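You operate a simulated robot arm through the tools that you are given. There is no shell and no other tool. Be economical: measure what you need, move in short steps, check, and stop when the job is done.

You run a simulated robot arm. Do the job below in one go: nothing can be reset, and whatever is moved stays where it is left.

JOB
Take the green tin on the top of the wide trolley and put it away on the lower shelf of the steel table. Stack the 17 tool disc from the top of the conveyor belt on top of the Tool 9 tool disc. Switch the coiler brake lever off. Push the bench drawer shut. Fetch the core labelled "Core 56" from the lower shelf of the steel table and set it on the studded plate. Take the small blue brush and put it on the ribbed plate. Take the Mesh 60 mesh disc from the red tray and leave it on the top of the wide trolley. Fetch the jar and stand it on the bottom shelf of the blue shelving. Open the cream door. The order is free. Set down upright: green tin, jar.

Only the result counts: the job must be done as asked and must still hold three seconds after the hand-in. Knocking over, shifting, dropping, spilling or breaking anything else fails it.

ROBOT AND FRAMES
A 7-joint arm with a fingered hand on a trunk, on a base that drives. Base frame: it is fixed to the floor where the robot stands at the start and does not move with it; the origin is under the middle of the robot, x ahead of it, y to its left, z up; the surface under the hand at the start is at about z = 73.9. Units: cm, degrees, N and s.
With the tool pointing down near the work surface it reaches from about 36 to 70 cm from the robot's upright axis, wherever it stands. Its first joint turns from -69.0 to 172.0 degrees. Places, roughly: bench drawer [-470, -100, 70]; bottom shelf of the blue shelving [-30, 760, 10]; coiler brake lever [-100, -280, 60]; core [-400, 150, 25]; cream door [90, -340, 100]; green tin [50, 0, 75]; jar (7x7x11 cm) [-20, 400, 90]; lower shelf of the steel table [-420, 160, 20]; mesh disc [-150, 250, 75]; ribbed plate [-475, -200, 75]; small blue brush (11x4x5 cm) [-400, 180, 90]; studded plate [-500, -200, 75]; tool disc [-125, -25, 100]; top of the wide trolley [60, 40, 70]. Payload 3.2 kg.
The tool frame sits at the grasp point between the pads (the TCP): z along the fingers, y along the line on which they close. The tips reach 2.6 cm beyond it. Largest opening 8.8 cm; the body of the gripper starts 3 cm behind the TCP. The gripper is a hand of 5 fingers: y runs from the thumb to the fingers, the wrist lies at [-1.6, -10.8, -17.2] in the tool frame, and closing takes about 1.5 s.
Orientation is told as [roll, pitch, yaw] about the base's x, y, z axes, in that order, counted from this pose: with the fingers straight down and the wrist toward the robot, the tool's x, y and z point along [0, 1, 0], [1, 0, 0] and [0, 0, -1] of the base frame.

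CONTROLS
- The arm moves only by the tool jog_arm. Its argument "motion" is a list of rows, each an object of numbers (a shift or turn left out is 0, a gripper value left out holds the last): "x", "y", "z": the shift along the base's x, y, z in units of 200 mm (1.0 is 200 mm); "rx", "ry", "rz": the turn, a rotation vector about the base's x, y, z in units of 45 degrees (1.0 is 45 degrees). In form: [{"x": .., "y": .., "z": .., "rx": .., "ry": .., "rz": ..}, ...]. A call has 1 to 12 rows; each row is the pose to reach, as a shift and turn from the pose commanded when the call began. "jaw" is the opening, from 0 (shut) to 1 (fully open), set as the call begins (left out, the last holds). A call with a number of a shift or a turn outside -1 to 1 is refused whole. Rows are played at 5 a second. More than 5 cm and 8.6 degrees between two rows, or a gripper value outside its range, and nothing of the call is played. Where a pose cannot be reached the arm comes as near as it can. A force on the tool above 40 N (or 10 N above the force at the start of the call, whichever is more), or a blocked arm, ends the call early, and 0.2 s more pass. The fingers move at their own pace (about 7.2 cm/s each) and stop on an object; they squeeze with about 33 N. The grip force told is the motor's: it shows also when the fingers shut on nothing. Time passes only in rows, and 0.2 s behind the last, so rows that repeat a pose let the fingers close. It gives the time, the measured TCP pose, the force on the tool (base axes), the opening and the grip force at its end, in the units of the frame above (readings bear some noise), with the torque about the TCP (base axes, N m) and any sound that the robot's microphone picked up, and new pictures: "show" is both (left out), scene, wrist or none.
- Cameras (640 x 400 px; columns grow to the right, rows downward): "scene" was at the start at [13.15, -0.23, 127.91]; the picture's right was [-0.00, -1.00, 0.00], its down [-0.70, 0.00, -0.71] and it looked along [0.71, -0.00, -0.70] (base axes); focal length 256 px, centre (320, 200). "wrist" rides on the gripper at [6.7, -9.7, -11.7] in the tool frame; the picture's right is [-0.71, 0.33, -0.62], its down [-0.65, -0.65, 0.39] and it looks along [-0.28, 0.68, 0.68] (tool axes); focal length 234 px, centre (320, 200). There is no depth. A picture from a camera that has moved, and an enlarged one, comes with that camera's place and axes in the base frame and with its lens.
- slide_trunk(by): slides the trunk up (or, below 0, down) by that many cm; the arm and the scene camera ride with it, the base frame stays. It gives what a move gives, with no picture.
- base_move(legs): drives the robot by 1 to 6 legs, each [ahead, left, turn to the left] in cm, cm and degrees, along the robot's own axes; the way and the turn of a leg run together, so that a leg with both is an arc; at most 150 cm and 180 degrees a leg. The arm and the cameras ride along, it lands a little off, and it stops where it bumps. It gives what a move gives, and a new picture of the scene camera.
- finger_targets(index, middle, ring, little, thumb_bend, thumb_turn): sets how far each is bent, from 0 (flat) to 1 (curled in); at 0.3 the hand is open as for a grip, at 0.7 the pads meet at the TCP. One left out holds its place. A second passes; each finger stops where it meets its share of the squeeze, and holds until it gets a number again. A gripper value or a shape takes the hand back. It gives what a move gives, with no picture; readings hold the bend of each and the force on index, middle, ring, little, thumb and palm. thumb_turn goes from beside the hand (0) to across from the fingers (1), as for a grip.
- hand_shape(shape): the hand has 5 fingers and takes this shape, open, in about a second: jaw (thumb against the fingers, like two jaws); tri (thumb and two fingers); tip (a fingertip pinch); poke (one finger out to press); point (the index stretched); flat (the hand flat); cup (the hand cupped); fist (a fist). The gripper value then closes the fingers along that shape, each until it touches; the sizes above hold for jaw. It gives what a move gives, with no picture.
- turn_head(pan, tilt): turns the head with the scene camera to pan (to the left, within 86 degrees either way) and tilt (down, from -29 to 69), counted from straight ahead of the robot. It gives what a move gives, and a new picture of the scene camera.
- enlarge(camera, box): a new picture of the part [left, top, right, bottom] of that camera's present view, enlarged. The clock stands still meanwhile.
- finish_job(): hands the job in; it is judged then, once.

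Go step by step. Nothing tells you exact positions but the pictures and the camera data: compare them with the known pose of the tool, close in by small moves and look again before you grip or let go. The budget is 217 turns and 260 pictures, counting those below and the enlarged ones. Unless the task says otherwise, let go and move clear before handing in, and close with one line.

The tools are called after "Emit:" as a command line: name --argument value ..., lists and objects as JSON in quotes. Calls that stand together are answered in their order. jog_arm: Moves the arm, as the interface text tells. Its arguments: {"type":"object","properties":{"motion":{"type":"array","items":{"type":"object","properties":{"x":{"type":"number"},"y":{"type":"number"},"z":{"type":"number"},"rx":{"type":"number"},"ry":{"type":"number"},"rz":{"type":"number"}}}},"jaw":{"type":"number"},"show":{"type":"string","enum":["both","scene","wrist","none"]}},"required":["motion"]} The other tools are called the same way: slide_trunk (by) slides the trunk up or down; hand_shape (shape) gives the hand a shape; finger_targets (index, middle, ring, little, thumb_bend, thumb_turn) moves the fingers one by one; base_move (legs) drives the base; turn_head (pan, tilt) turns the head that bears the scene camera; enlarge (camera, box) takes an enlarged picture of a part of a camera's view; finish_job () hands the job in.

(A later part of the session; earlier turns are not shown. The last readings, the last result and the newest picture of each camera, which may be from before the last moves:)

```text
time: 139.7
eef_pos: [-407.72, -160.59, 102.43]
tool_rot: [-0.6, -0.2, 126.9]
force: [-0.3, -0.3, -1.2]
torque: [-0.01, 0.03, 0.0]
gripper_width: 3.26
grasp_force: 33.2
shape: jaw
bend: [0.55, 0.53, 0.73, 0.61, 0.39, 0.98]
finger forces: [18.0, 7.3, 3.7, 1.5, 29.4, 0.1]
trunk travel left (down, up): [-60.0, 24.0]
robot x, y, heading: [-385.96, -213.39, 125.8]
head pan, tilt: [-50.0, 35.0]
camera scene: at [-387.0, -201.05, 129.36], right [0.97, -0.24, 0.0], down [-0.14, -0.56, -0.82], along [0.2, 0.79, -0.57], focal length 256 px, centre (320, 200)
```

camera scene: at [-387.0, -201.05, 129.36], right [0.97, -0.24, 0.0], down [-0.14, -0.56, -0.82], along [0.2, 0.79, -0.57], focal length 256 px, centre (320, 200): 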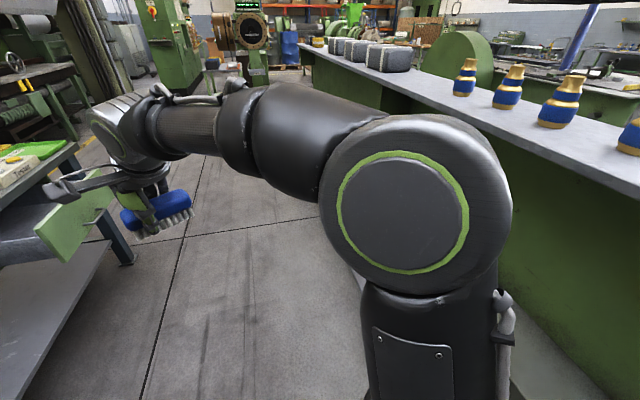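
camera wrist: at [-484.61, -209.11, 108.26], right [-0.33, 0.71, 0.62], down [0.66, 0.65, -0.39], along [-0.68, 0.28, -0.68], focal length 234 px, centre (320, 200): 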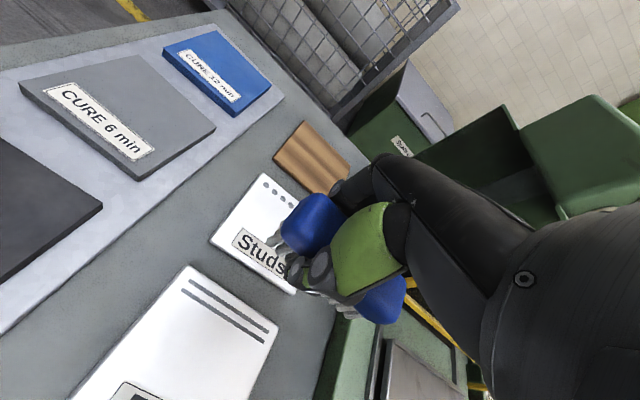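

Posture restored. Now I face the bench again and use the base to bring the hand over the Ribs plate.

Emit:
base_move --legs '[[0, 0, 54.5], [36, 0, 0]]'

Emit:
turn_head --pan 0 --tilt 45

```text
time: 144.4
eef_pos: [-477.69, -200.72, 102.45]
tool_rot: [-0.6, -0.1, -178.5]
force: [1.0, 0.2, -1.3]
torque: [-0.01, 0.02, 0.0]
gripper_width: 3.24
grasp_force: 33.0
shape: jaw
bend: [0.55, 0.53, 0.73, 0.61, 0.39, 0.98]
finger forces: [17.8, 7.2, 3.8, 1.2, 29.1, 0.0]
trunk travel left (down, up): [-60.0, 24.0]
robot x, y, heading: [-422.21, -213.71, -179.4]
head pan, tilt: [-50.0, 35.0]
camera scene: at [-432.92, -207.35, 129.35], right [0.76, 0.65, 0.0], down [0.37, -0.44, -0.82], along [-0.53, 0.62, -0.57], focal length 256 px, centre (320, 200)
```

scene: 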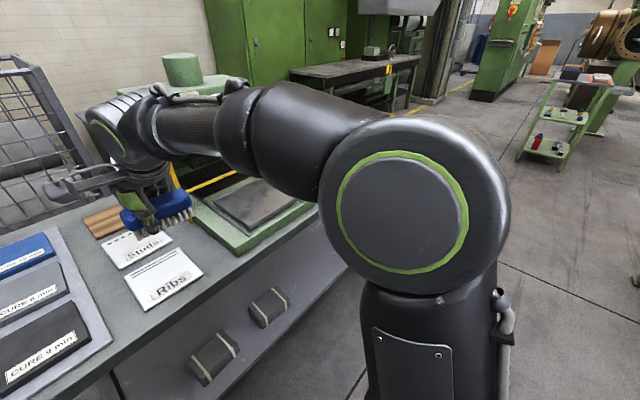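

```text
time: 145.6
eef_pos: [-477.53, -200.79, 102.49]
tool_rot: [-0.6, -0.1, -178.5]
force: [0.1, -0.3, -1.4]
torque: [0.0, 0.02, -0.04]
gripper_width: 3.24
grasp_force: 32.5
shape: jaw
bend: [0.55, 0.53, 0.73, 0.61, 0.39, 0.98]
finger forces: [17.9, 7.3, 3.6, 1.2, 29.1, 0.0]
trunk travel left (down, up): [-60.0, 24.0]
robot x, y, heading: [-422.26, -213.36, -179.3]
head pan, tilt: [0.0, 45.0]
camera scene: at [-435.27, -214.11, 127.87], right [-0.01, 1.0, 0.0], down [0.71, 0.01, -0.71], along [-0.71, -0.01, -0.71], focal length 256 px, centre (320, 200)
```

scene: 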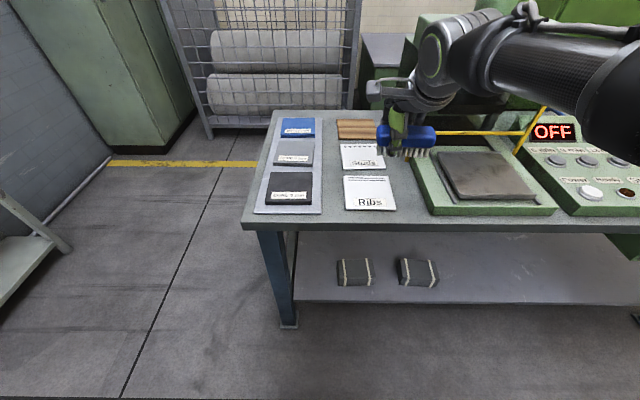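

Emit:
base_move --legs '[[8.5, 0, 0]]'

Emit:
jog_arm --motion '[{"z": -0.2}, {"z": -0.4}, {"z": -0.6}, {"z": -0.8}]' --show "both"

```text
time: 146.7
eef_pos: [-486.28, -200.74, 102.39]
tool_rot: [-0.6, 0.0, -178.5]
force: [0.1, -0.1, -1.8]
torque: [-0.04, 0.01, 0.01]
gripper_width: 3.27
grasp_force: 32.7
shape: jaw
bend: [0.55, 0.53, 0.73, 0.61, 0.39, 0.98]
finger forces: [17.9, 7.2, 3.7, 1.3, 29.1, 0.0]
trunk travel left (down, up): [-60.0, 24.0]
robot x, y, heading: [-430.42, -213.96, -179.4]
head pan, tilt: [0.0, 45.0]
camera scene: at [-443.89, -214.21, 127.86], right [-0.01, 1.0, 0.0], down [0.71, 0.01, -0.71], along [-0.71, -0.01, -0.71], focal length 256 px, centre (320, 200)
```

scene: 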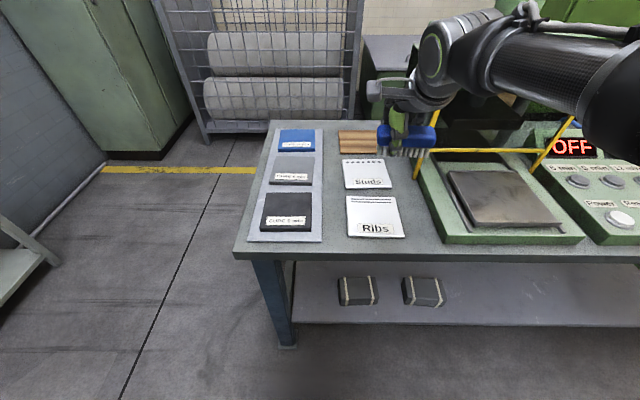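

```text
time: 147.7
eef_pos: [-486.2, -200.66, 86.44]
tool_rot: [-0.6, -0.1, -178.4]
force: [-0.1, 0.0, -1.7]
torque: [-0.04, 0.0, 0.0]
gripper_width: 3.27
grasp_force: 33.3
shape: jaw
bend: [0.55, 0.53, 0.73, 0.61, 0.39, 0.98]
finger forces: [18.0, 7.2, 3.8, 1.2, 29.2, 0.0]
trunk travel left (down, up): [-60.0, 24.0]
robot x, y, heading: [-430.44, -213.97, -179.4]
head pan, tilt: [0.0, 45.0]
camera scene: at [-443.91, -214.2, 127.86], right [-0.01, 1.0, 0.0], down [0.71, 0.01, -0.71], along [-0.71, -0.01, -0.71], focal length 256 px, centre (320, 200)
camera wrist: at [-476.33, -207.33, 98.05], right [-0.35, 0.69, 0.63], down [0.64, 0.67, -0.38], along [-0.69, 0.27, -0.67], focal length 234 px, centre (320, 200)
```

scene: 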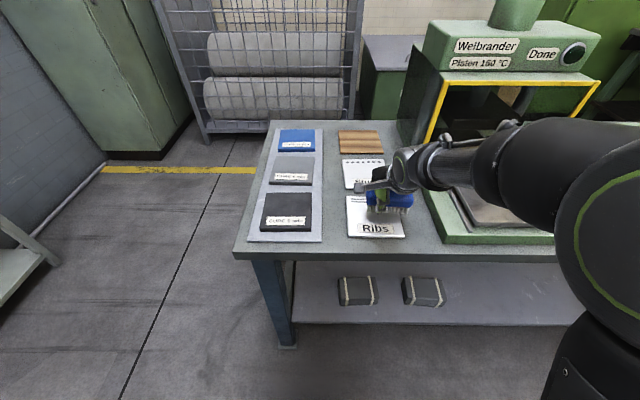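
wrist: 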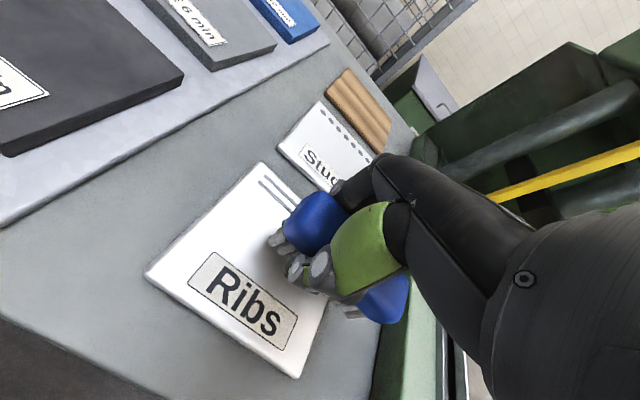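

The brush sits a little right of the plate centre; I shift 3 cm left and lower to contact.

Emit:
jog_arm --motion '[{"y": -0.15}, {"y": -0.15, "z": -0.05}, {"y": -0.15, "z": -0.1}]' --show "both"

Emit:
enlarge --camera "scene" --box '[320, 150, 440, 250]'

```text
time: 148.5
eef_pos: [-486.27, -203.73, 84.45]
tool_rot: [-0.7, 0.0, -178.6]
force: [-0.2, 0.3, -0.2]
torque: [-0.03, 0.0, -0.01]
gripper_width: 3.26
grasp_force: 33.0
shape: jaw
bend: [0.55, 0.53, 0.73, 0.61, 0.39, 0.98]
finger forces: [18.3, 7.1, 3.8, 1.4, 29.2, 0.0]
trunk travel left (down, up): [-60.0, 24.0]
robot x, y, heading: [-430.42, -214.14, -179.0]
head pan, tilt: [0.0, 45.0]
camera scene: at [-443.79, -214.26, 127.88], right [-0.01, 1.0, 0.0], down [0.71, 0.01, -0.71], along [-0.71, -0.01, -0.71], focal length 256 px, centre (320, 200)
camera wrist: at [-476.29, -210.42, 96.06], right [-0.35, 0.69, 0.63], down [0.64, 0.67, -0.38], along [-0.69, 0.27, -0.67], focal length 234 px, centre (320, 200)
```

scene: 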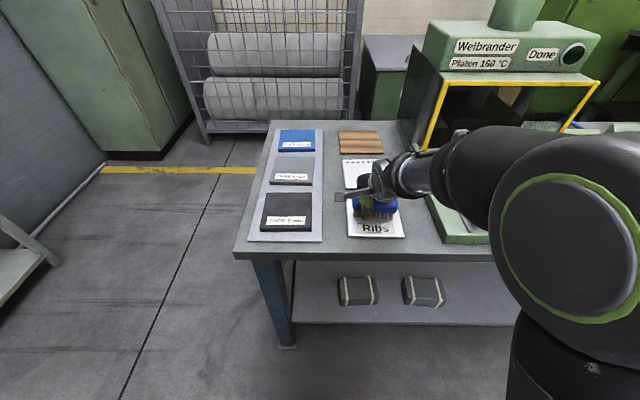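
wrist: 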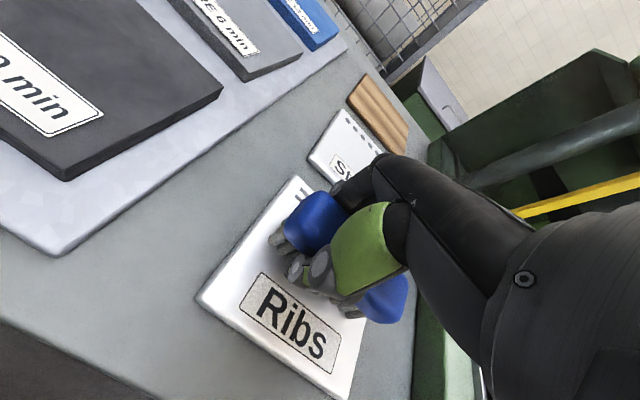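

```text
4.00 times, centred on (380, 200) of scene
camera zoom: at [-443.79, -214.26, 127.88], right [-0.01, 1.0, 0.0], down [0.71, 0.01, -0.71], along [-0.71, -0.01, -0.71], focal length 1022 px, centre (80, 200)
```

zoom: 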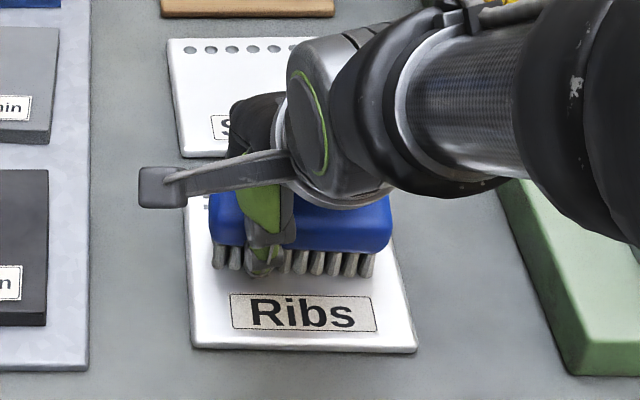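

The brush is well within the plate. I lower the last bit to contact, then open.

Emit:
jog_arm --motion '[{"z": -0.02}, {"z": -0.04}, {"z": -0.04}]' --show "none"

Emit:
enlarge --camera "scene" --box '[320, 150, 440, 250]'

```text
time: 149.3
eef_pos: [-486.31, -203.86, 84.11]
tool_rot: [-0.6, -0.9, -178.4]
force: [-7.1, 2.7, 26.1]
torque: [-0.05, -0.19, 0.03]
gripper_width: 3.53
grasp_force: 33.1
shape: jaw
bend: [0.54, 0.53, 0.73, 0.6, 0.39, 0.98]
finger forces: [27.3, 8.2, 3.3, 4.4, 28.1, 0.1]
trunk travel left (down, up): [-60.0, 24.0]
robot x, y, heading: [-431.03, -213.97, -179.7]
head pan, tilt: [0.0, 45.0]
```

```text
4.00 times, centred on (380, 200) of scene
camera zoom: at [-443.52, -214.23, 127.94], right [-0.01, 1.0, 0.0], down [0.71, 0.01, -0.71], along [-0.71, -0.01, -0.71], focal length 1022 px, centre (80, 200)
```

zoom: 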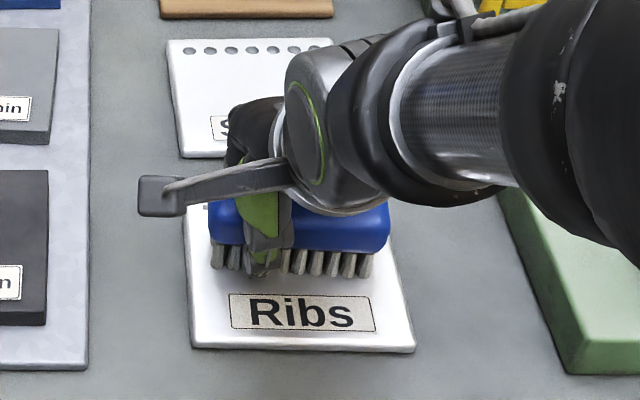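

Emit:
jog_arm --motion '[{"z": 0.02}, {"z": 0.025}]' --show "none"

Emit:
jog_arm --motion '[{}, {}, {}, {}, {}, {}]' --jaw 1 --show "none"

Emit:
jog_arm --motion '[{"z": 0.1}, {"z": 0.25}, {"z": 0.45}, {"z": 0.65}, {"z": 0.85}, {"z": 1.0}]' --show "both"

```text
time: 149.9
eef_pos: [-486.08, -203.9, 84.14]
tool_rot: [-0.5, -0.2, -178.5]
force: [-4.7, 1.2, 11.9]
torque: [-0.09, -0.04, -0.04]
gripper_width: 3.52
grasp_force: 32.6
shape: jaw
bend: [0.54, 0.53, 0.73, 0.6, 0.39, 0.98]
finger forces: [25.3, 8.2, 3.6, 2.8, 30.9, 0.0]
trunk travel left (down, up): [-60.0, 24.0]
robot x, y, heading: [-430.35, -213.42, -179.5]
head pan, tilt: [0.0, 45.0]
```

```text
time: 151.3
eef_pos: [-486.07, -203.71, 84.24]
tool_rot: [-0.6, -0.1, -178.5]
force: [0.9, -0.2, 0.5]
torque: [0.06, 0.0, 0.0]
gripper_width: 8.78
grasp_force: 0.1
shape: jaw
bend: [0.3, 0.3, 0.3, 0.3, 0.3, 0.97]
finger forces: [0.1, 0.0, 0.0, 0.0, 0.0, 0.0]
trunk travel left (down, up): [-60.0, 24.0]
robot x, y, heading: [-430.79, -213.98, -179.5]
head pan, tilt: [0.0, 45.0]
```

```text
time: 152.7
eef_pos: [-486.09, -203.91, 104.28]
tool_rot: [-0.7, 0.0, -178.5]
force: [0.5, -1.1, 0.3]
torque: [0.01, 0.01, -0.02]
gripper_width: 8.79
grasp_force: 0.0
shape: jaw
bend: [0.3, 0.3, 0.3, 0.3, 0.3, 0.97]
finger forces: [0.0, 0.0, 0.0, 0.0, 0.1, 0.0]
trunk travel left (down, up): [-60.0, 24.0]
robot x, y, heading: [-430.62, -213.86, -179.4]
head pan, tilt: [0.0, 45.0]
camera scene: at [-443.76, -214.22, 127.88], right [-0.01, 1.0, 0.0], down [0.71, 0.01, -0.71], along [-0.71, -0.01, -0.71], focal length 256 px, centre (320, 200)
camera wrist: at [-476.17, -210.54, 115.85], right [-0.35, 0.69, 0.63], down [0.64, 0.67, -0.38], along [-0.69, 0.27, -0.67], focal length 234 px, centre (320, 200)
```

scene: 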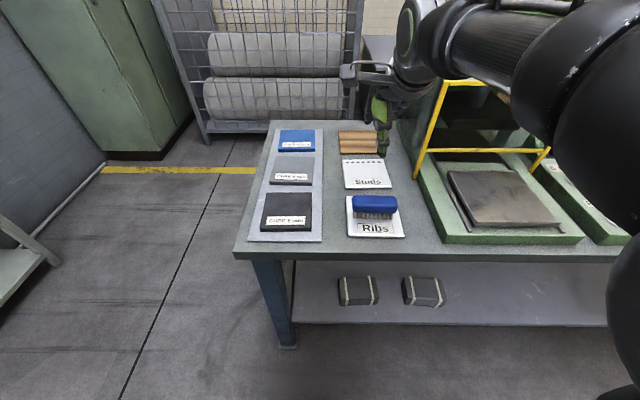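
wrist: 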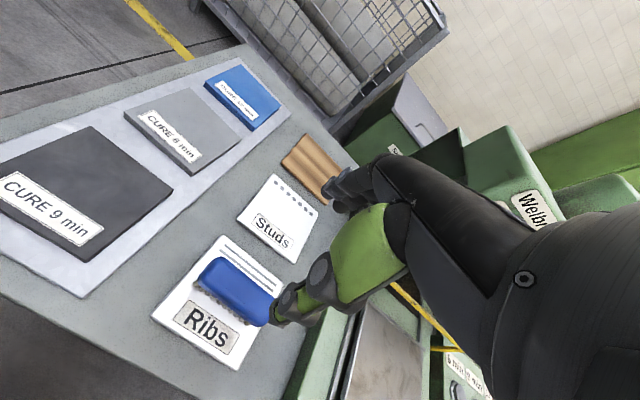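

Brush placed. Next the drawer: I back off and move sideways in front of it.

Emit:
base_move --legs '[[-45, 0, 0], [0, -102, 0]]'

Emit:
enlarge --camera "scene" --box '[200, 150, 520, 350]'

```text
time: 160.3
eef_pos: [-441.51, -100.62, 104.21]
tool_rot: [-0.6, 0.0, -178.7]
force: [0.4, -0.2, 0.6]
torque: [-0.03, -0.01, -0.02]
gripper_width: 8.77
grasp_force: 0.1
shape: jaw
bend: [0.3, 0.3, 0.3, 0.3, 0.3, 0.97]
finger forces: [0.0, 0.1, 0.0, 0.0, 0.0, 0.0]
trunk travel left (down, up): [-60.0, 24.0]
robot x, y, heading: [-385.9, -110.91, -179.6]
head pan, tilt: [0.0, 45.0]
camera scene: at [-399.16, -111.03, 127.88], right [-0.01, 1.0, 0.0], down [0.71, 0.01, -0.71], along [-0.71, -0.01, -0.71], focal length 256 px, centre (320, 200)
```

scene: 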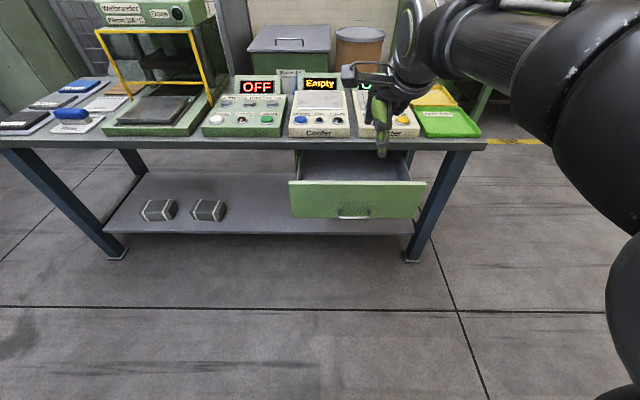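

```text
2.00 times, centred on (360, 250) of scene
camera zoom: at [-399.16, -111.03, 127.88], right [-0.01, 1.0, 0.0], down [0.71, 0.01, -0.71], along [-0.71, -0.01, -0.71], focal length 511 px, centre (240, 100)
```

zoom: 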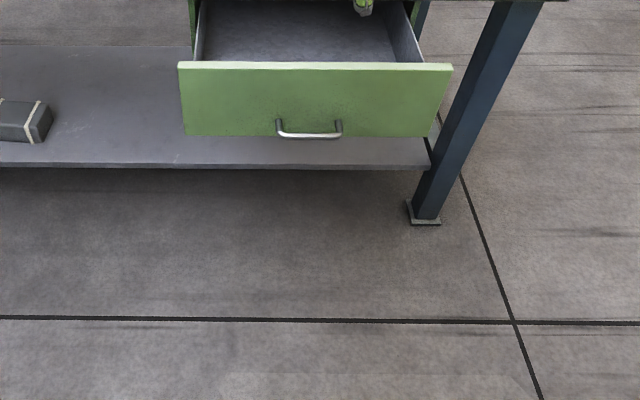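

The drawer front is at x≈-459, z 59–76, y -122..-78. I close the fingers, lower the trunk and tilt the hand forward to push with the fingertips.

Emit:
slide_trunk --by -22

Emit:
jog_arm --motion '[{"ry": 0.18, "x": 0.05}, {"ry": 0.36, "x": 0.1}, {"ry": 0.54, "x": 0.15}, {"ry": 0.72, "x": 0.2}, {"ry": 0.9, "x": 0.2}, {"ry": 0.99, "x": 0.2}]' --jaw 0 --show "scene"

```text
time: 162.7
eef_pos: [-441.5, -100.72, 82.14]
tool_rot: [-0.6, -0.1, -178.6]
force: [-0.2, 0.0, -0.8]
torque: [0.03, 0.02, 0.02]
gripper_width: 8.79
grasp_force: 0.1
shape: jaw
bend: [0.3, 0.3, 0.3, 0.3, 0.3, 0.97]
finger forces: [0.1, 0.0, 0.0, 0.1, 0.0, 0.0]
trunk travel left (down, up): [-38.0, 46.0]
robot x, y, heading: [-385.73, -111.06, -179.7]
head pan, tilt: [0.0, 45.0]
```

```text
time: 164.1
eef_pos: [-437.6, -100.79, 82.19]
tool_rot: [-1.9, -44.6, -178.1]
force: [-0.3, 0.3, 0.0]
torque: [0.01, 0.0, -0.01]
gripper_width: 0.01
grasp_force: 33.1
shape: jaw
bend: [0.7, 0.7, 0.3, 0.7, 0.84, 1.0]
finger forces: [0.1, 0.0, 0.1, 0.1, 0.1, 0.1]
trunk travel left (down, up): [-38.0, 46.0]
robot x, y, heading: [-386.08, -111.0, -179.5]
head pan, tilt: [0.0, 45.0]
camera scene: at [-399.16, -111.04, 105.88], right [-0.01, 1.0, 0.0], down [0.71, 0.01, -0.71], along [-0.71, -0.01, -0.71], focal length 256 px, centre (320, 200)
```

scene: 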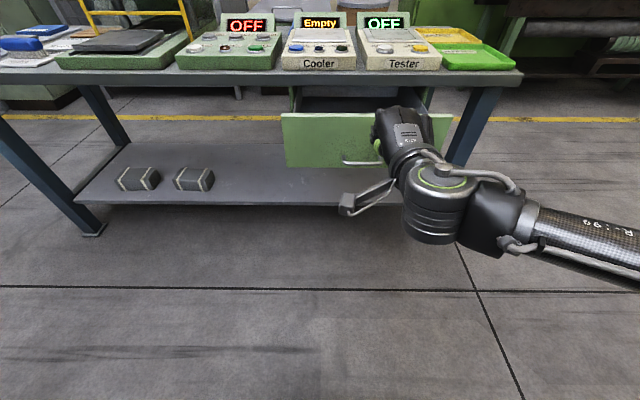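

Emit:
jog_arm --motion '[{"ry": 0.15, "z": -0.15}, {"ry": 0.3, "z": -0.3}, {"ry": 0.45, "z": -0.45}, {"ry": 0.5, "z": -0.65}]' --show "scene"

```text
time: 165.1
eef_pos: [-437.1, -104.27, 69.76]
tool_rot: [-4.6, -67.0, -176.7]
force: [-0.4, -0.9, -0.7]
torque: [-0.02, 0.01, 0.01]
gripper_width: 0.0
grasp_force: 33.4
shape: jaw
bend: [0.7, 0.7, 0.3, 0.7, 0.84, 1.0]
finger forces: [0.0, 0.0, 0.1, 0.0, 0.0, 0.0]
out of reach, approached as far as the arm can: row 2, 3, 4
trunk travel left (down, up): [-38.0, 46.0]
robot x, y, heading: [-386.38, -110.36, -179.8]
head pan, tilt: [0.0, 45.0]
camera scene: at [-399.22, -111.34, 105.87], right [-0.01, 1.0, 0.0], down [0.71, 0.01, -0.71], along [-0.71, 0.0, -0.71], focal length 256 px, centre (320, 200)
```

scene: 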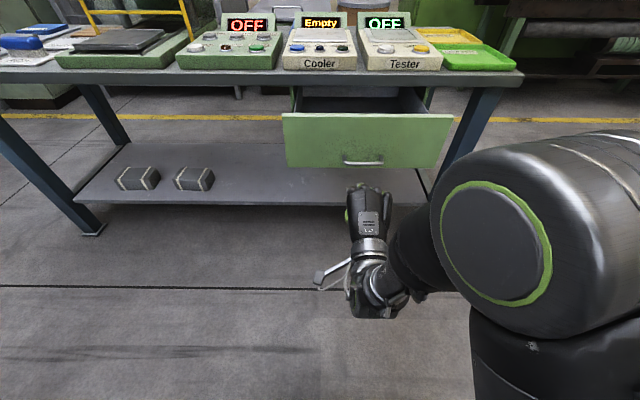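

I push by driving forward.

Emit:
base_move --legs '[[17, 0, 0], [8, 0, 0]]'

```text
time: 167.2
eef_pos: [-462.22, -104.51, 69.74]
tool_rot: [-4.3, -67.0, -176.8]
force: [0.6, 0.1, 0.3]
torque: [0.02, -0.03, -0.02]
gripper_width: 0.0
grasp_force: 33.0
shape: jaw
bend: [0.7, 0.7, 0.3, 0.7, 0.84, 1.0]
finger forces: [0.0, 0.1, 0.0, 0.0, 0.0, 0.0]
trunk travel left (down, up): [-38.0, 46.0]
robot x, y, heading: [-411.0, -111.19, -179.5]
head pan, tilt: [0.0, 45.0]
camera scene: at [-424.44, -111.36, 105.87], right [-0.01, 1.0, 0.0], down [0.71, 0.01, -0.71], along [-0.71, -0.01, -0.71], focal length 256 px, centre (320, 200)
```

scene: 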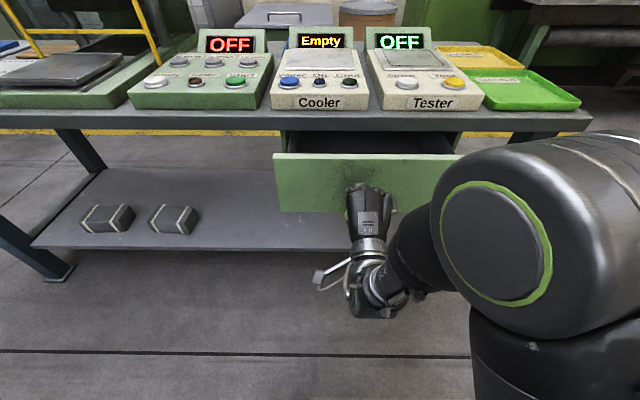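

Emit:
base_move --legs '[[6, 0, 0]]'

```text
time: 168.2
eef_pos: [-468.2, -104.49, 69.79]
tool_rot: [-4.3, -66.8, -176.8]
force: [-1.2, -0.4, -0.4]
torque: [0.02, -0.01, -0.01]
gripper_width: 0.0
grasp_force: 33.2
shape: jaw
bend: [0.7, 0.7, 0.3, 0.7, 0.84, 1.0]
finger forces: [0.0, 0.1, 0.1, 0.1, 0.1, 0.0]
trunk travel left (down, up): [-38.0, 46.0]
robot x, y, heading: [-417.17, -111.36, -179.3]
head pan, tilt: [0.0, 45.0]
camera scene: at [-430.42, -111.42, 105.87], right [-0.01, 1.0, 0.0], down [0.71, 0.01, -0.71], along [-0.71, -0.01, -0.71], focal length 256 px, centre (320, 200)
```

scene: 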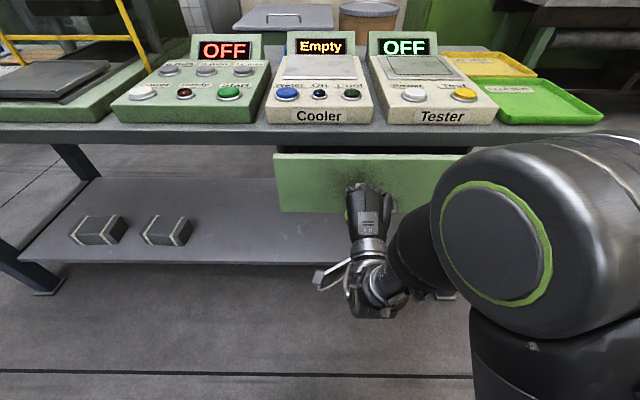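

The drawer is moving with the hand. I keep pushing in small steps.

Emit:
base_move --legs '[[4, 0, 0]]'

Emit:
base_move --legs '[[4, 0, 0]]'

```text
time: 169.1
eef_pos: [-472.27, -104.55, 69.84]
tool_rot: [-4.4, -66.8, -176.9]
force: [0.0, 0.2, -0.1]
torque: [0.0, 0.03, -0.02]
gripper_width: 0.02
grasp_force: 33.2
shape: jaw
bend: [0.7, 0.7, 0.3, 0.7, 0.84, 1.0]
finger forces: [0.0, 0.0, 0.1, 0.1, 0.0, 0.0]
trunk travel left (down, up): [-38.0, 46.0]
robot x, y, heading: [-421.35, -111.1, -179.4]
head pan, tilt: [0.0, 45.0]
camera scene: at [-434.42, -111.46, 105.87], right [-0.01, 1.0, 0.0], down [0.71, 0.01, -0.71], along [-0.71, -0.01, -0.71], focal length 256 px, centre (320, 200)
```

scene: 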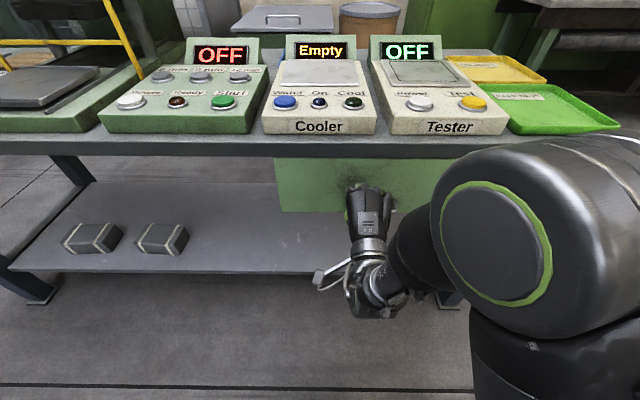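

```text
time: 169.9
eef_pos: [-473.29, -104.6, 69.97]
tool_rot: [-4.8, -67.5, -176.2]
force: [22.8, 0.1, 6.0]
torque: [0.06, -0.08, -0.19]
gripper_width: 0.01
grasp_force: 33.4
shape: jaw
bend: [0.7, 0.7, 0.43, 0.7, 0.84, 1.0]
finger forces: [0.0, 0.0, 0.0, 0.0, 0.0, 0.0]
trunk travel left (down, up): [-38.0, 46.0]
robot x, y, heading: [-423.51, -110.69, -179.6]
head pan, tilt: [0.0, 45.0]
stopped in leg 1: the force on the tool passed its limit at 85 N (the readings are from after the stop); the commanded pose is now the measured one
camera scene: at [-435.76, -111.45, 105.93], right [-0.01, 1.0, 0.0], down [0.7, 0.01, -0.71], along [-0.71, -0.01, -0.7], focal length 256 px, centre (320, 200)
```

scene: 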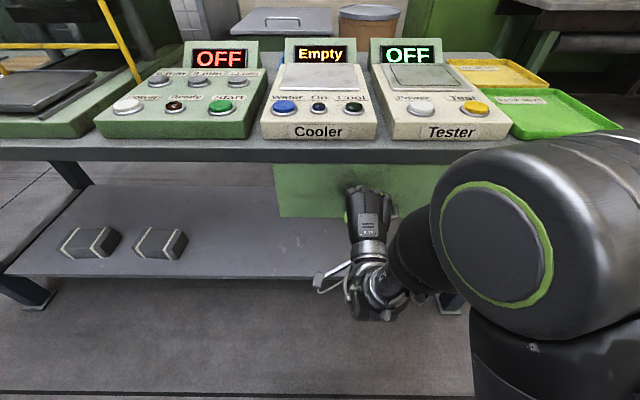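

The drawer hit its stop. I back off and drive back to the steel table for the core.

Emit:
base_move --legs '[[-40, 0, 0], [0, 0, -89.5], [145, 0, 0], [100, -65, 0], [0, 0, 90]]'

Emit:
turn_head --pan 0 --tilt 35

```text
time: 192.4
eef_pos: [-369.83, 140.52, 69.83]
tool_rot: [-4.5, -67.2, -177.3]
force: [0.5, -0.4, -0.1]
torque: [0.01, 0.02, -0.02]
gripper_width: 0.0
grasp_force: 32.7
shape: jaw
bend: [0.7, 0.7, 0.59, 0.7, 0.84, 1.0]
finger forces: [0.0, 0.0, 0.0, 0.0, 0.1, 0.1]
trunk travel left (down, up): [-38.0, 46.0]
robot x, y, heading: [-319.15, 133.35, 179.6]
head pan, tilt: [0.0, 45.0]
camera scene: at [-332.39, 133.08, 105.88], right [0.01, 1.0, 0.0], down [0.71, -0.01, -0.71], along [-0.71, 0.01, -0.71], focal length 256 px, centre (320, 200)
```

scene: 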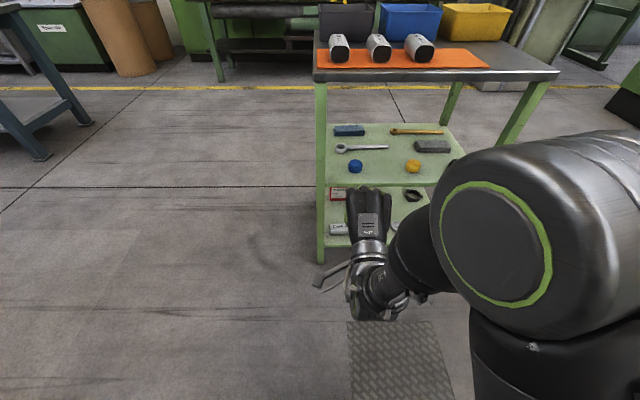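

```text
time: 193.2
eef_pos: [-369.7, 140.61, 69.85]
tool_rot: [-4.6, -67.2, -177.3]
force: [0.6, 0.4, 0.1]
torque: [0.02, -0.01, -0.02]
gripper_width: 0.03
grasp_force: 32.4
shape: jaw
bend: [0.7, 0.7, 0.59, 0.7, 0.84, 1.0]
finger forces: [0.0, 0.1, 0.0, 0.1, 0.1, 0.0]
trunk travel left (down, up): [-38.0, 46.0]
robot x, y, heading: [-319.36, 133.23, 179.3]
head pan, tilt: [0.0, 35.0]
camera scene: at [-333.06, 133.09, 107.35], right [0.01, 1.0, 0.0], down [0.57, 0.0, -0.82], along [-0.82, 0.01, -0.57], focal length 256 px, centre (320, 200)
```

scene: 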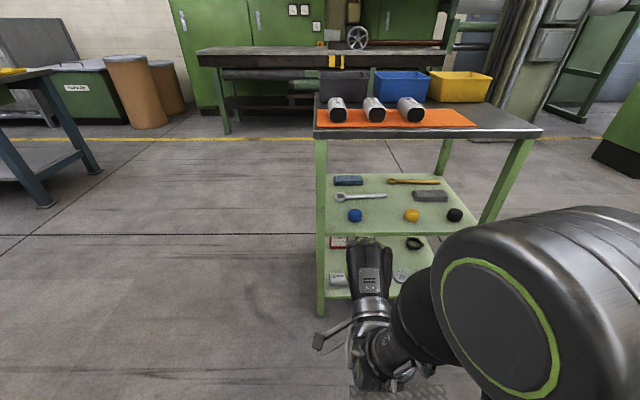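

Emit:
base_move --legs '[[-12, -14, 0]]'

Emit:
slide_trunk --by -36

Emit:
turn_head --pan 10 --tilt 30

```text
time: 194.7
eef_pos: [-357.62, 154.6, 69.78]
tool_rot: [-4.6, -67.1, -177.5]
force: [0.0, -0.2, -1.4]
torque: [0.01, -0.03, 0.0]
gripper_width: 0.0
grasp_force: 32.9
shape: jaw
bend: [0.7, 0.7, 0.59, 0.7, 0.84, 1.0]
finger forces: [0.0, 0.1, 0.0, 0.1, 0.0, 0.0]
trunk travel left (down, up): [-38.0, 46.0]
robot x, y, heading: [-307.09, 147.31, 179.5]
head pan, tilt: [0.0, 35.0]
camera scene: at [-320.96, 147.08, 107.36], right [0.01, 1.0, 0.0], down [0.57, 0.0, -0.82], along [-0.82, 0.01, -0.57], focal length 256 px, centre (320, 200)
```

scene: 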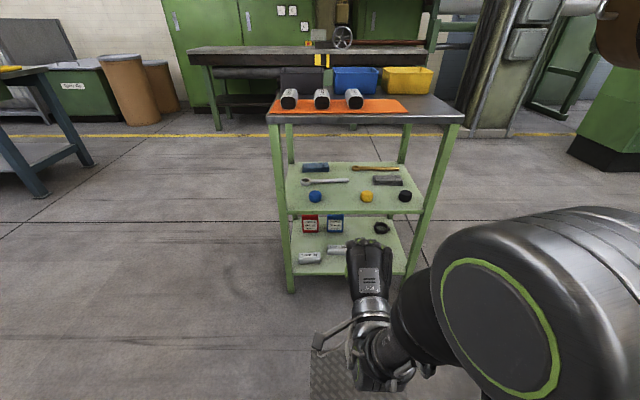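

```text
time: 198.2
eef_pos: [-357.57, 154.48, 33.75]
tool_rot: [-4.5, -67.1, -177.3]
force: [0.0, -0.3, -0.1]
torque: [0.01, -0.01, -0.01]
gripper_width: 0.01
grasp_force: 33.0
shape: jaw
bend: [0.7, 0.7, 0.59, 0.7, 0.84, 1.0]
finger forces: [0.0, 0.1, 0.1, 0.1, 0.0, 0.0]
trunk travel left (down, up): [-2.0, 82.0]
robot x, y, heading: [-307.33, 147.06, 179.4]
head pan, tilt: [0.0, 35.0]
```

```text
time: 198.9
eef_pos: [-357.72, 154.52, 33.78]
tool_rot: [-4.6, -67.2, -177.3]
force: [-0.8, 1.1, -0.9]
torque: [0.01, 0.0, 0.03]
gripper_width: 0.0
grasp_force: 32.7
shape: jaw
bend: [0.7, 0.7, 0.59, 0.7, 0.84, 1.0]
finger forces: [0.0, 0.0, 0.1, 0.0, 0.0, 0.0]
trunk travel left (down, up): [-2.0, 82.0]
robot x, y, heading: [-307.07, 146.98, 179.6]
head pan, tilt: [10.0, 30.0]
camera scene: at [-321.1, 145.49, 72.13], right [-0.17, 0.99, 0.0], down [0.49, 0.08, -0.87], along [-0.85, -0.14, -0.5], focal length 256 px, centre (320, 200)
```

scene: 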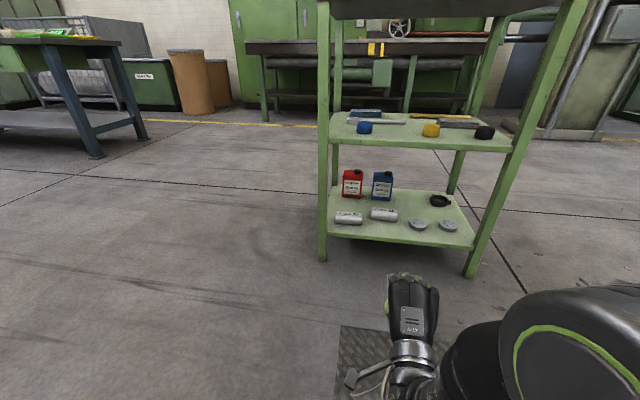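

Emit:
enlarge --camera "scene" --box '[310, 110, 510, 260]'

```text
2.67 times, centred on (410, 185) of scene
camera zoom: at [-321.1, 145.49, 72.13], right [-0.17, 0.99, 0.0], down [0.49, 0.08, -0.87], along [-0.85, -0.14, -0.5], focal length 682 px, centre (80, 240)
```

zoom: 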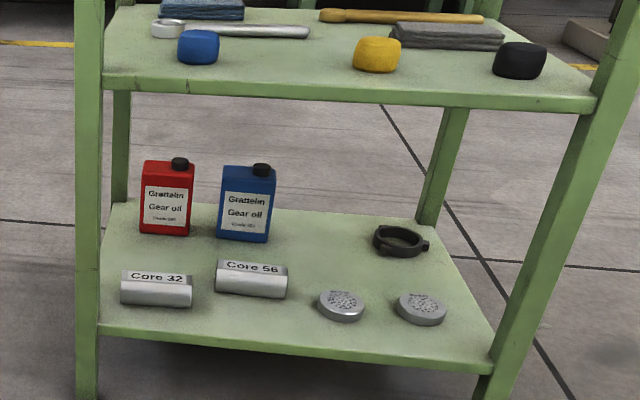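

Core 56 lies along y at about [-407.5, 157, 17] on the lower shelf (z≈14.5), with about 33 cm clearance. I open the hand and tilt it back to about 20 degrees.

Emit:
jog_arm --motion '[{"ry": -0.17}, {"ry": -0.34}, {"ry": -0.51}, {"ry": -0.68}, {"ry": -0.85}, {"ry": -1.0}]' --jaw 1 --show "both"

```text
time: 200.3
eef_pos: [-357.7, 154.5, 33.73]
tool_rot: [-2.5, -22.1, -178.8]
force: [-0.4, -0.6, 0.6]
torque: [0.0, 0.01, 0.01]
gripper_width: 8.78
grasp_force: 0.0
shape: jaw
bend: [0.3, 0.3, 0.3, 0.3, 0.3, 0.97]
finger forces: [0.0, 0.0, 0.0, 0.0, 0.0, 0.1]
trunk travel left (down, up): [-2.0, 82.0]
robot x, y, heading: [-307.13, 147.35, 179.4]
head pan, tilt: [10.0, 30.0]
camera scene: at [-321.1, 145.48, 72.14], right [-0.17, 0.99, 0.0], down [0.49, 0.08, -0.87], along [-0.85, -0.14, -0.5], focal length 256 px, centre (320, 200)
camera wrist: at [-344.13, 147.55, 40.74], right [-0.07, 0.68, 0.73], down [0.46, 0.68, -0.58], along [-0.89, 0.29, -0.36], focal length 234 px, centre (320, 200)
```

scene: 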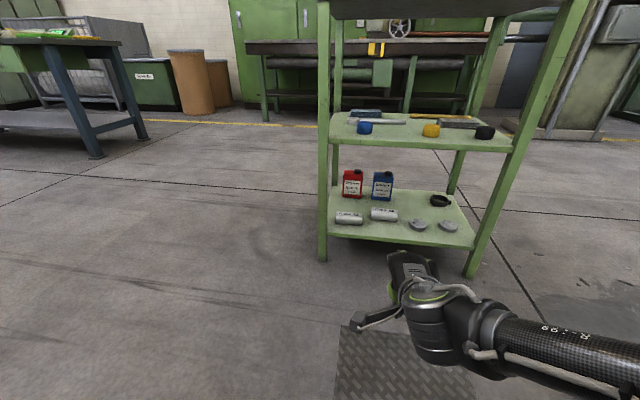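
wrist: 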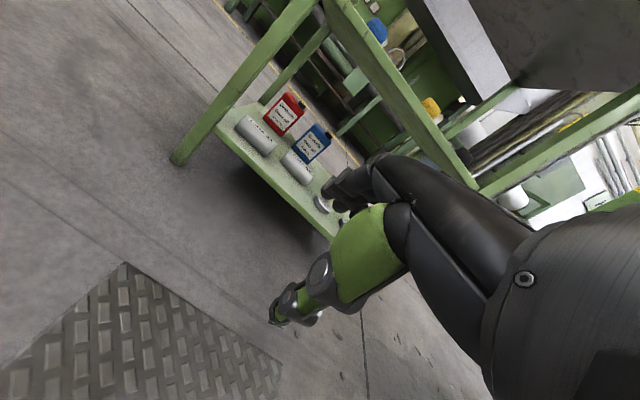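

Both cameras agree: core 56 at ≈[-408, 156.5, 17]. I lower to z≈26 and drive in.

Emit:
jog_arm --motion '[{"z": -0.2}, {"z": -0.38}, {"z": -0.38}]' --show "none"

Emit:
base_move --legs '[[40, -2, 0]]'

Emit:
jog_arm --motion '[{}]' --show "wrist"

```text
time: 201.1
eef_pos: [-357.52, 154.44, 26.27]
tool_rot: [-2.5, -22.1, -178.9]
force: [-0.6, 0.4, -0.4]
torque: [-0.01, 0.01, 0.01]
gripper_width: 8.79
grasp_force: 0.0
shape: jaw
bend: [0.3, 0.3, 0.3, 0.3, 0.3, 0.97]
finger forces: [0.0, 0.0, 0.1, 0.1, 0.0, 0.0]
trunk travel left (down, up): [-2.0, 82.0]
robot x, y, heading: [-307.04, 147.56, 179.5]
head pan, tilt: [10.0, 30.0]
```

```text
time: 203.6
eef_pos: [-397.77, 156.93, 26.32]
tool_rot: [-2.5, -22.2, -179.1]
force: [-0.2, 0.1, 0.8]
torque: [-0.03, -0.02, -0.03]
gripper_width: 8.79
grasp_force: 0.1
shape: jaw
bend: [0.3, 0.3, 0.3, 0.3, 0.3, 0.97]
finger forces: [0.0, 0.0, 0.1, 0.0, 0.1, 0.0]
trunk travel left (down, up): [-2.0, 82.0]
robot x, y, heading: [-347.56, 149.56, 179.4]
head pan, tilt: [10.0, 30.0]
camera scene: at [-361.28, 147.85, 72.14], right [-0.16, 0.99, 0.0], down [0.49, 0.08, -0.87], along [-0.85, -0.14, -0.5], focal length 256 px, centre (320, 200)
```

scene: 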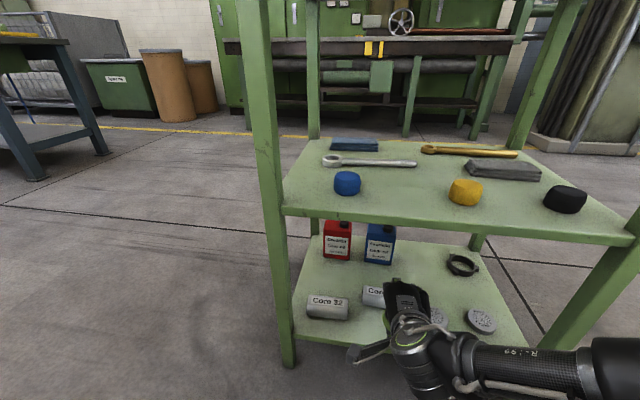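

```text
time: 204.0
eef_pos: [-397.84, 157.03, 26.4]
tool_rot: [-2.7, -22.2, -179.1]
force: [0.6, -0.5, -0.4]
torque: [0.01, 0.0, 0.01]
gripper_width: 8.79
grasp_force: 0.1
shape: jaw
bend: [0.3, 0.3, 0.3, 0.3, 0.3, 0.97]
finger forces: [0.1, 0.0, 0.0, 0.0, 0.0, 0.0]
trunk travel left (down, up): [-2.0, 82.0]
robot x, y, heading: [-347.67, 149.21, 179.7]
head pan, tilt: [10.0, 30.0]
camera wrist: at [-384.24, 149.92, 33.16], right [-0.07, 0.68, 0.73], down [0.46, 0.67, -0.58], along [-0.89, 0.29, -0.36], focal length 234 px, centre (320, 200)
```

wrist: 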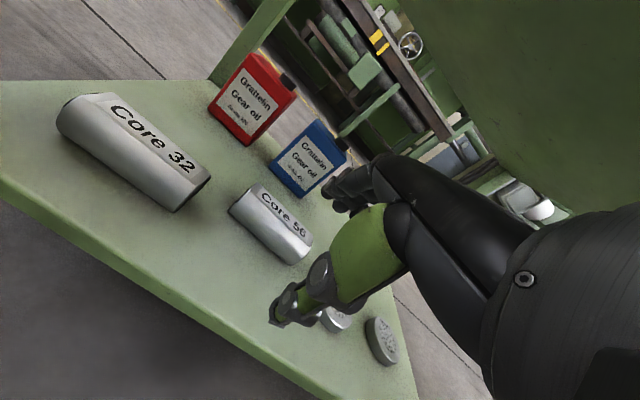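

Core 56 is at [-407.3, 156.3], turned about 12 degrees. I align the yaw and drive the last 9 cm.

Emit:
jog_arm --motion '[{"rz": 0.13}, {"rz": 0.26}]' --show "none"

Emit:
base_move --legs '[[9, 0, 0]]'

Emit:
jog_arm --motion '[{}]' --show "wrist"

```text
time: 204.6
eef_pos: [-397.76, 156.88, 26.39]
tool_rot: [-2.6, -22.1, -167.1]
force: [0.4, -0.3, -0.4]
torque: [0.0, -0.02, 0.02]
gripper_width: 8.79
grasp_force: 0.1
shape: jaw
bend: [0.3, 0.3, 0.3, 0.3, 0.3, 0.97]
finger forces: [0.1, 0.0, 0.0, 0.0, 0.1, 0.0]
trunk travel left (down, up): [-2.0, 82.0]
robot x, y, heading: [-347.49, 149.34, 179.4]
head pan, tilt: [10.0, 30.0]
```

```text
time: 205.7
eef_pos: [-406.8, 157.14, 26.38]
tool_rot: [-2.7, -22.2, -167.2]
force: [-0.5, -0.4, 0.9]
torque: [0.02, 0.02, -0.03]
gripper_width: 8.79
grasp_force: 0.0
shape: jaw
bend: [0.3, 0.3, 0.3, 0.3, 0.3, 0.97]
finger forces: [0.1, 0.0, 0.0, 0.0, 0.1, 0.0]
trunk travel left (down, up): [-2.0, 82.0]
robot x, y, heading: [-356.23, 149.94, 179.3]
head pan, tilt: [10.0, 30.0]
camera scene: at [-370.28, 147.94, 72.14], right [-0.16, 0.99, 0.0], down [0.49, 0.08, -0.87], along [-0.85, -0.14, -0.5], focal length 256 px, centre (320, 200)
```

scene: 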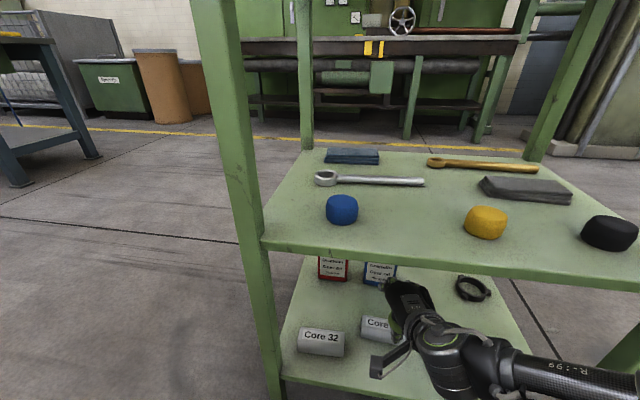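

```text
time: 206.1
eef_pos: [-406.65, 157.05, 26.31]
tool_rot: [-2.5, -22.2, -167.3]
force: [0.2, 0.5, 0.0]
torque: [0.0, 0.03, -0.02]
gripper_width: 8.78
grasp_force: 0.1
shape: jaw
bend: [0.3, 0.3, 0.3, 0.3, 0.3, 0.97]
finger forces: [0.0, 0.0, 0.0, 0.1, 0.0, 0.1]
trunk travel left (down, up): [-2.0, 82.0]
robot x, y, heading: [-356.57, 149.57, 179.5]
head pan, tilt: [10.0, 30.0]
camera wrist: at [-392.1, 152.9, 33.17], right [-0.21, 0.65, 0.73], down [0.31, 0.75, -0.58], along [-0.93, 0.11, -0.36], focal length 234 px, centre (320, 200)
```

wrist: 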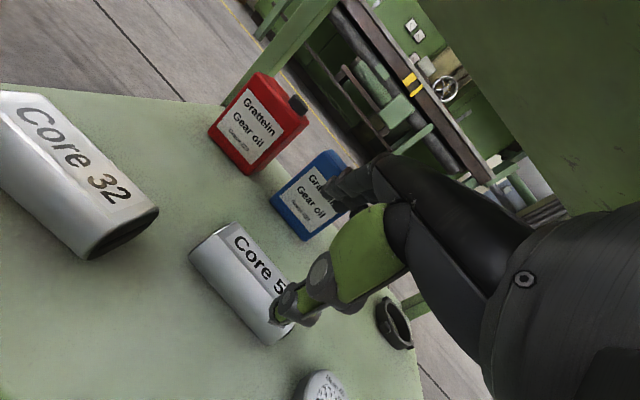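

Nearly centred. I lessen the tilt and descend to z≈19.

Emit:
jog_arm --motion '[{"ry": -0.15, "y": -0.04}, {"ry": -0.27, "y": -0.05, "z": -0.1}, {"ry": -0.27, "y": -0.05, "z": -0.25}, {"ry": -0.27, "y": -0.05, "z": -0.36}]' --show "both"

```text
time: 207.1
eef_pos: [-406.78, 156.15, 18.94]
tool_rot: [0.1, -10.4, -168.1]
force: [1.3, 0.1, 0.4]
torque: [0.03, 0.01, -0.01]
gripper_width: 8.81
grasp_force: 0.0
shape: jaw
bend: [0.3, 0.3, 0.3, 0.3, 0.3, 0.97]
finger forces: [0.1, 0.1, 0.0, 0.0, 0.0, 0.0]
trunk travel left (down, up): [-2.0, 82.0]
robot x, y, heading: [-356.36, 149.67, 179.4]
head pan, tilt: [10.0, 30.0]
camera scene: at [-370.28, 147.94, 72.14], right [-0.16, 0.99, 0.0], down [0.49, 0.08, -0.87], along [-0.85, -0.14, -0.5], focal length 256 px, centre (320, 200)
camera wrist: at [-393.94, 151.94, 28.84], right [-0.36, 0.65, 0.67], down [0.43, 0.75, -0.5], along [-0.83, 0.11, -0.55], focal length 234 px, centre (320, 200)
```

scene: 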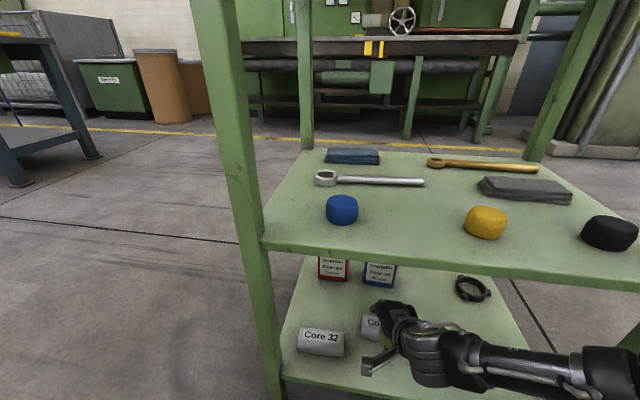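
wrist: 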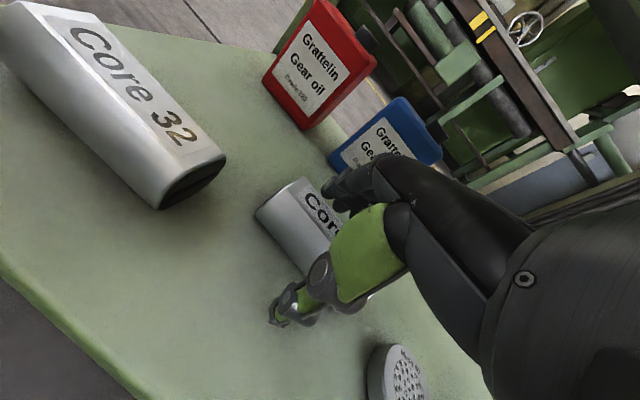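

The hand straddles the core. Closing.

Emit:
jog_arm --motion '[{}, {}, {}, {}, {}, {}, {}, {}]' --jaw 0 --show "wrist"

```text
time: 208.9
eef_pos: [-406.78, 155.98, 19.15]
tool_rot: [0.1, -10.3, -168.0]
force: [1.2, 0.1, 0.4]
torque: [-0.01, 0.0, -0.01]
gripper_width: 4.53
grasp_force: 32.6
shape: jaw
bend: [0.4, 0.36, 0.72, 0.46, 0.43, 1.0]
finger forces: [14.6, 8.2, 2.8, 0.0, 27.0, 0.1]
trunk travel left (down, up): [-2.0, 82.0]
robot x, y, heading: [-356.33, 149.64, 179.7]
head pan, tilt: [10.0, 30.0]
camera wrist: at [-393.94, 151.94, 28.85], right [-0.36, 0.65, 0.67], down [0.43, 0.75, -0.5], along [-0.83, 0.11, -0.55], focal length 234 px, centre (320, 200)
```

wrist: 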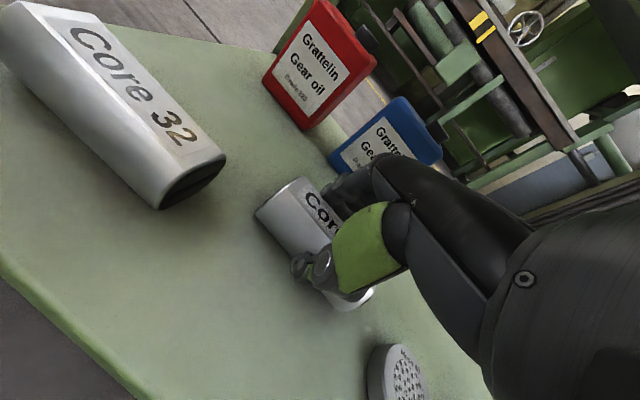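

Gripped. I lift 6 cm and back out.

Emit:
jog_arm --motion '[{"z": 0.1}, {"z": 0.2}, {"z": 0.3}]' --show "wrist"

Emit:
base_move --legs '[[-50, 0, 0]]'

```text
time: 209.7
eef_pos: [-406.68, 156.0, 25.03]
tool_rot: [0.2, -10.1, -168.1]
force: [-0.9, -0.1, -3.8]
torque: [-0.06, -0.06, -0.03]
gripper_width: 4.54
grasp_force: 33.6
shape: jaw
bend: [0.4, 0.36, 0.72, 0.46, 0.43, 1.0]
finger forces: [14.3, 8.2, 2.6, 0.0, 25.9, 0.0]
trunk travel left (down, up): [-2.0, 82.0]
robot x, y, heading: [-356.47, 149.78, 179.1]
head pan, tilt: [10.0, 30.0]
camera wrist: at [-393.82, 151.92, 34.82], right [-0.36, 0.65, 0.67], down [0.43, 0.75, -0.5], along [-0.83, 0.11, -0.55], focal length 234 px, centre (320, 200)
```

wrist: 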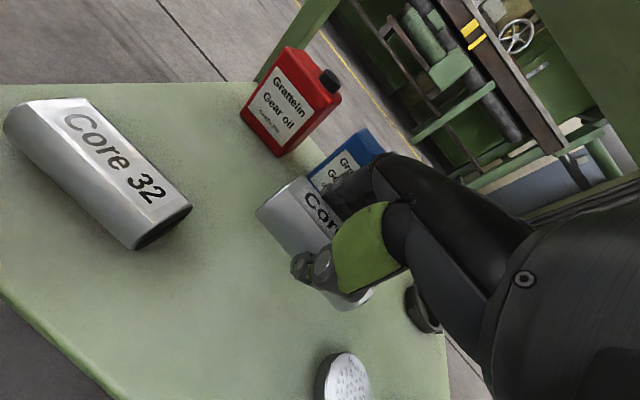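

```text
time: 212.7
eef_pos: [-356.94, 155.67, 25.07]
tool_rot: [0.1, -10.3, -168.0]
force: [0.3, -0.6, -3.8]
torque: [-0.04, -0.05, 0.01]
gripper_width: 4.53
grasp_force: 32.8
shape: jaw
bend: [0.4, 0.37, 0.72, 0.46, 0.43, 1.0]
finger forces: [14.1, 8.1, 2.7, 0.0, 25.6, 0.1]
trunk travel left (down, up): [-2.0, 82.0]
robot x, y, heading: [-306.69, 149.53, 179.3]
head pan, tilt: [10.0, 30.0]
camera scene: at [-320.64, 147.45, 72.13], right [-0.16, 0.99, 0.0], down [0.49, 0.08, -0.87], along [-0.85, -0.14, -0.5], focal length 256 px, centre (320, 200)
```

scene: 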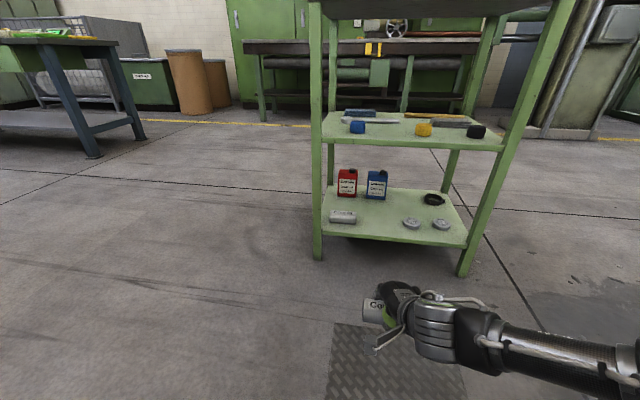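

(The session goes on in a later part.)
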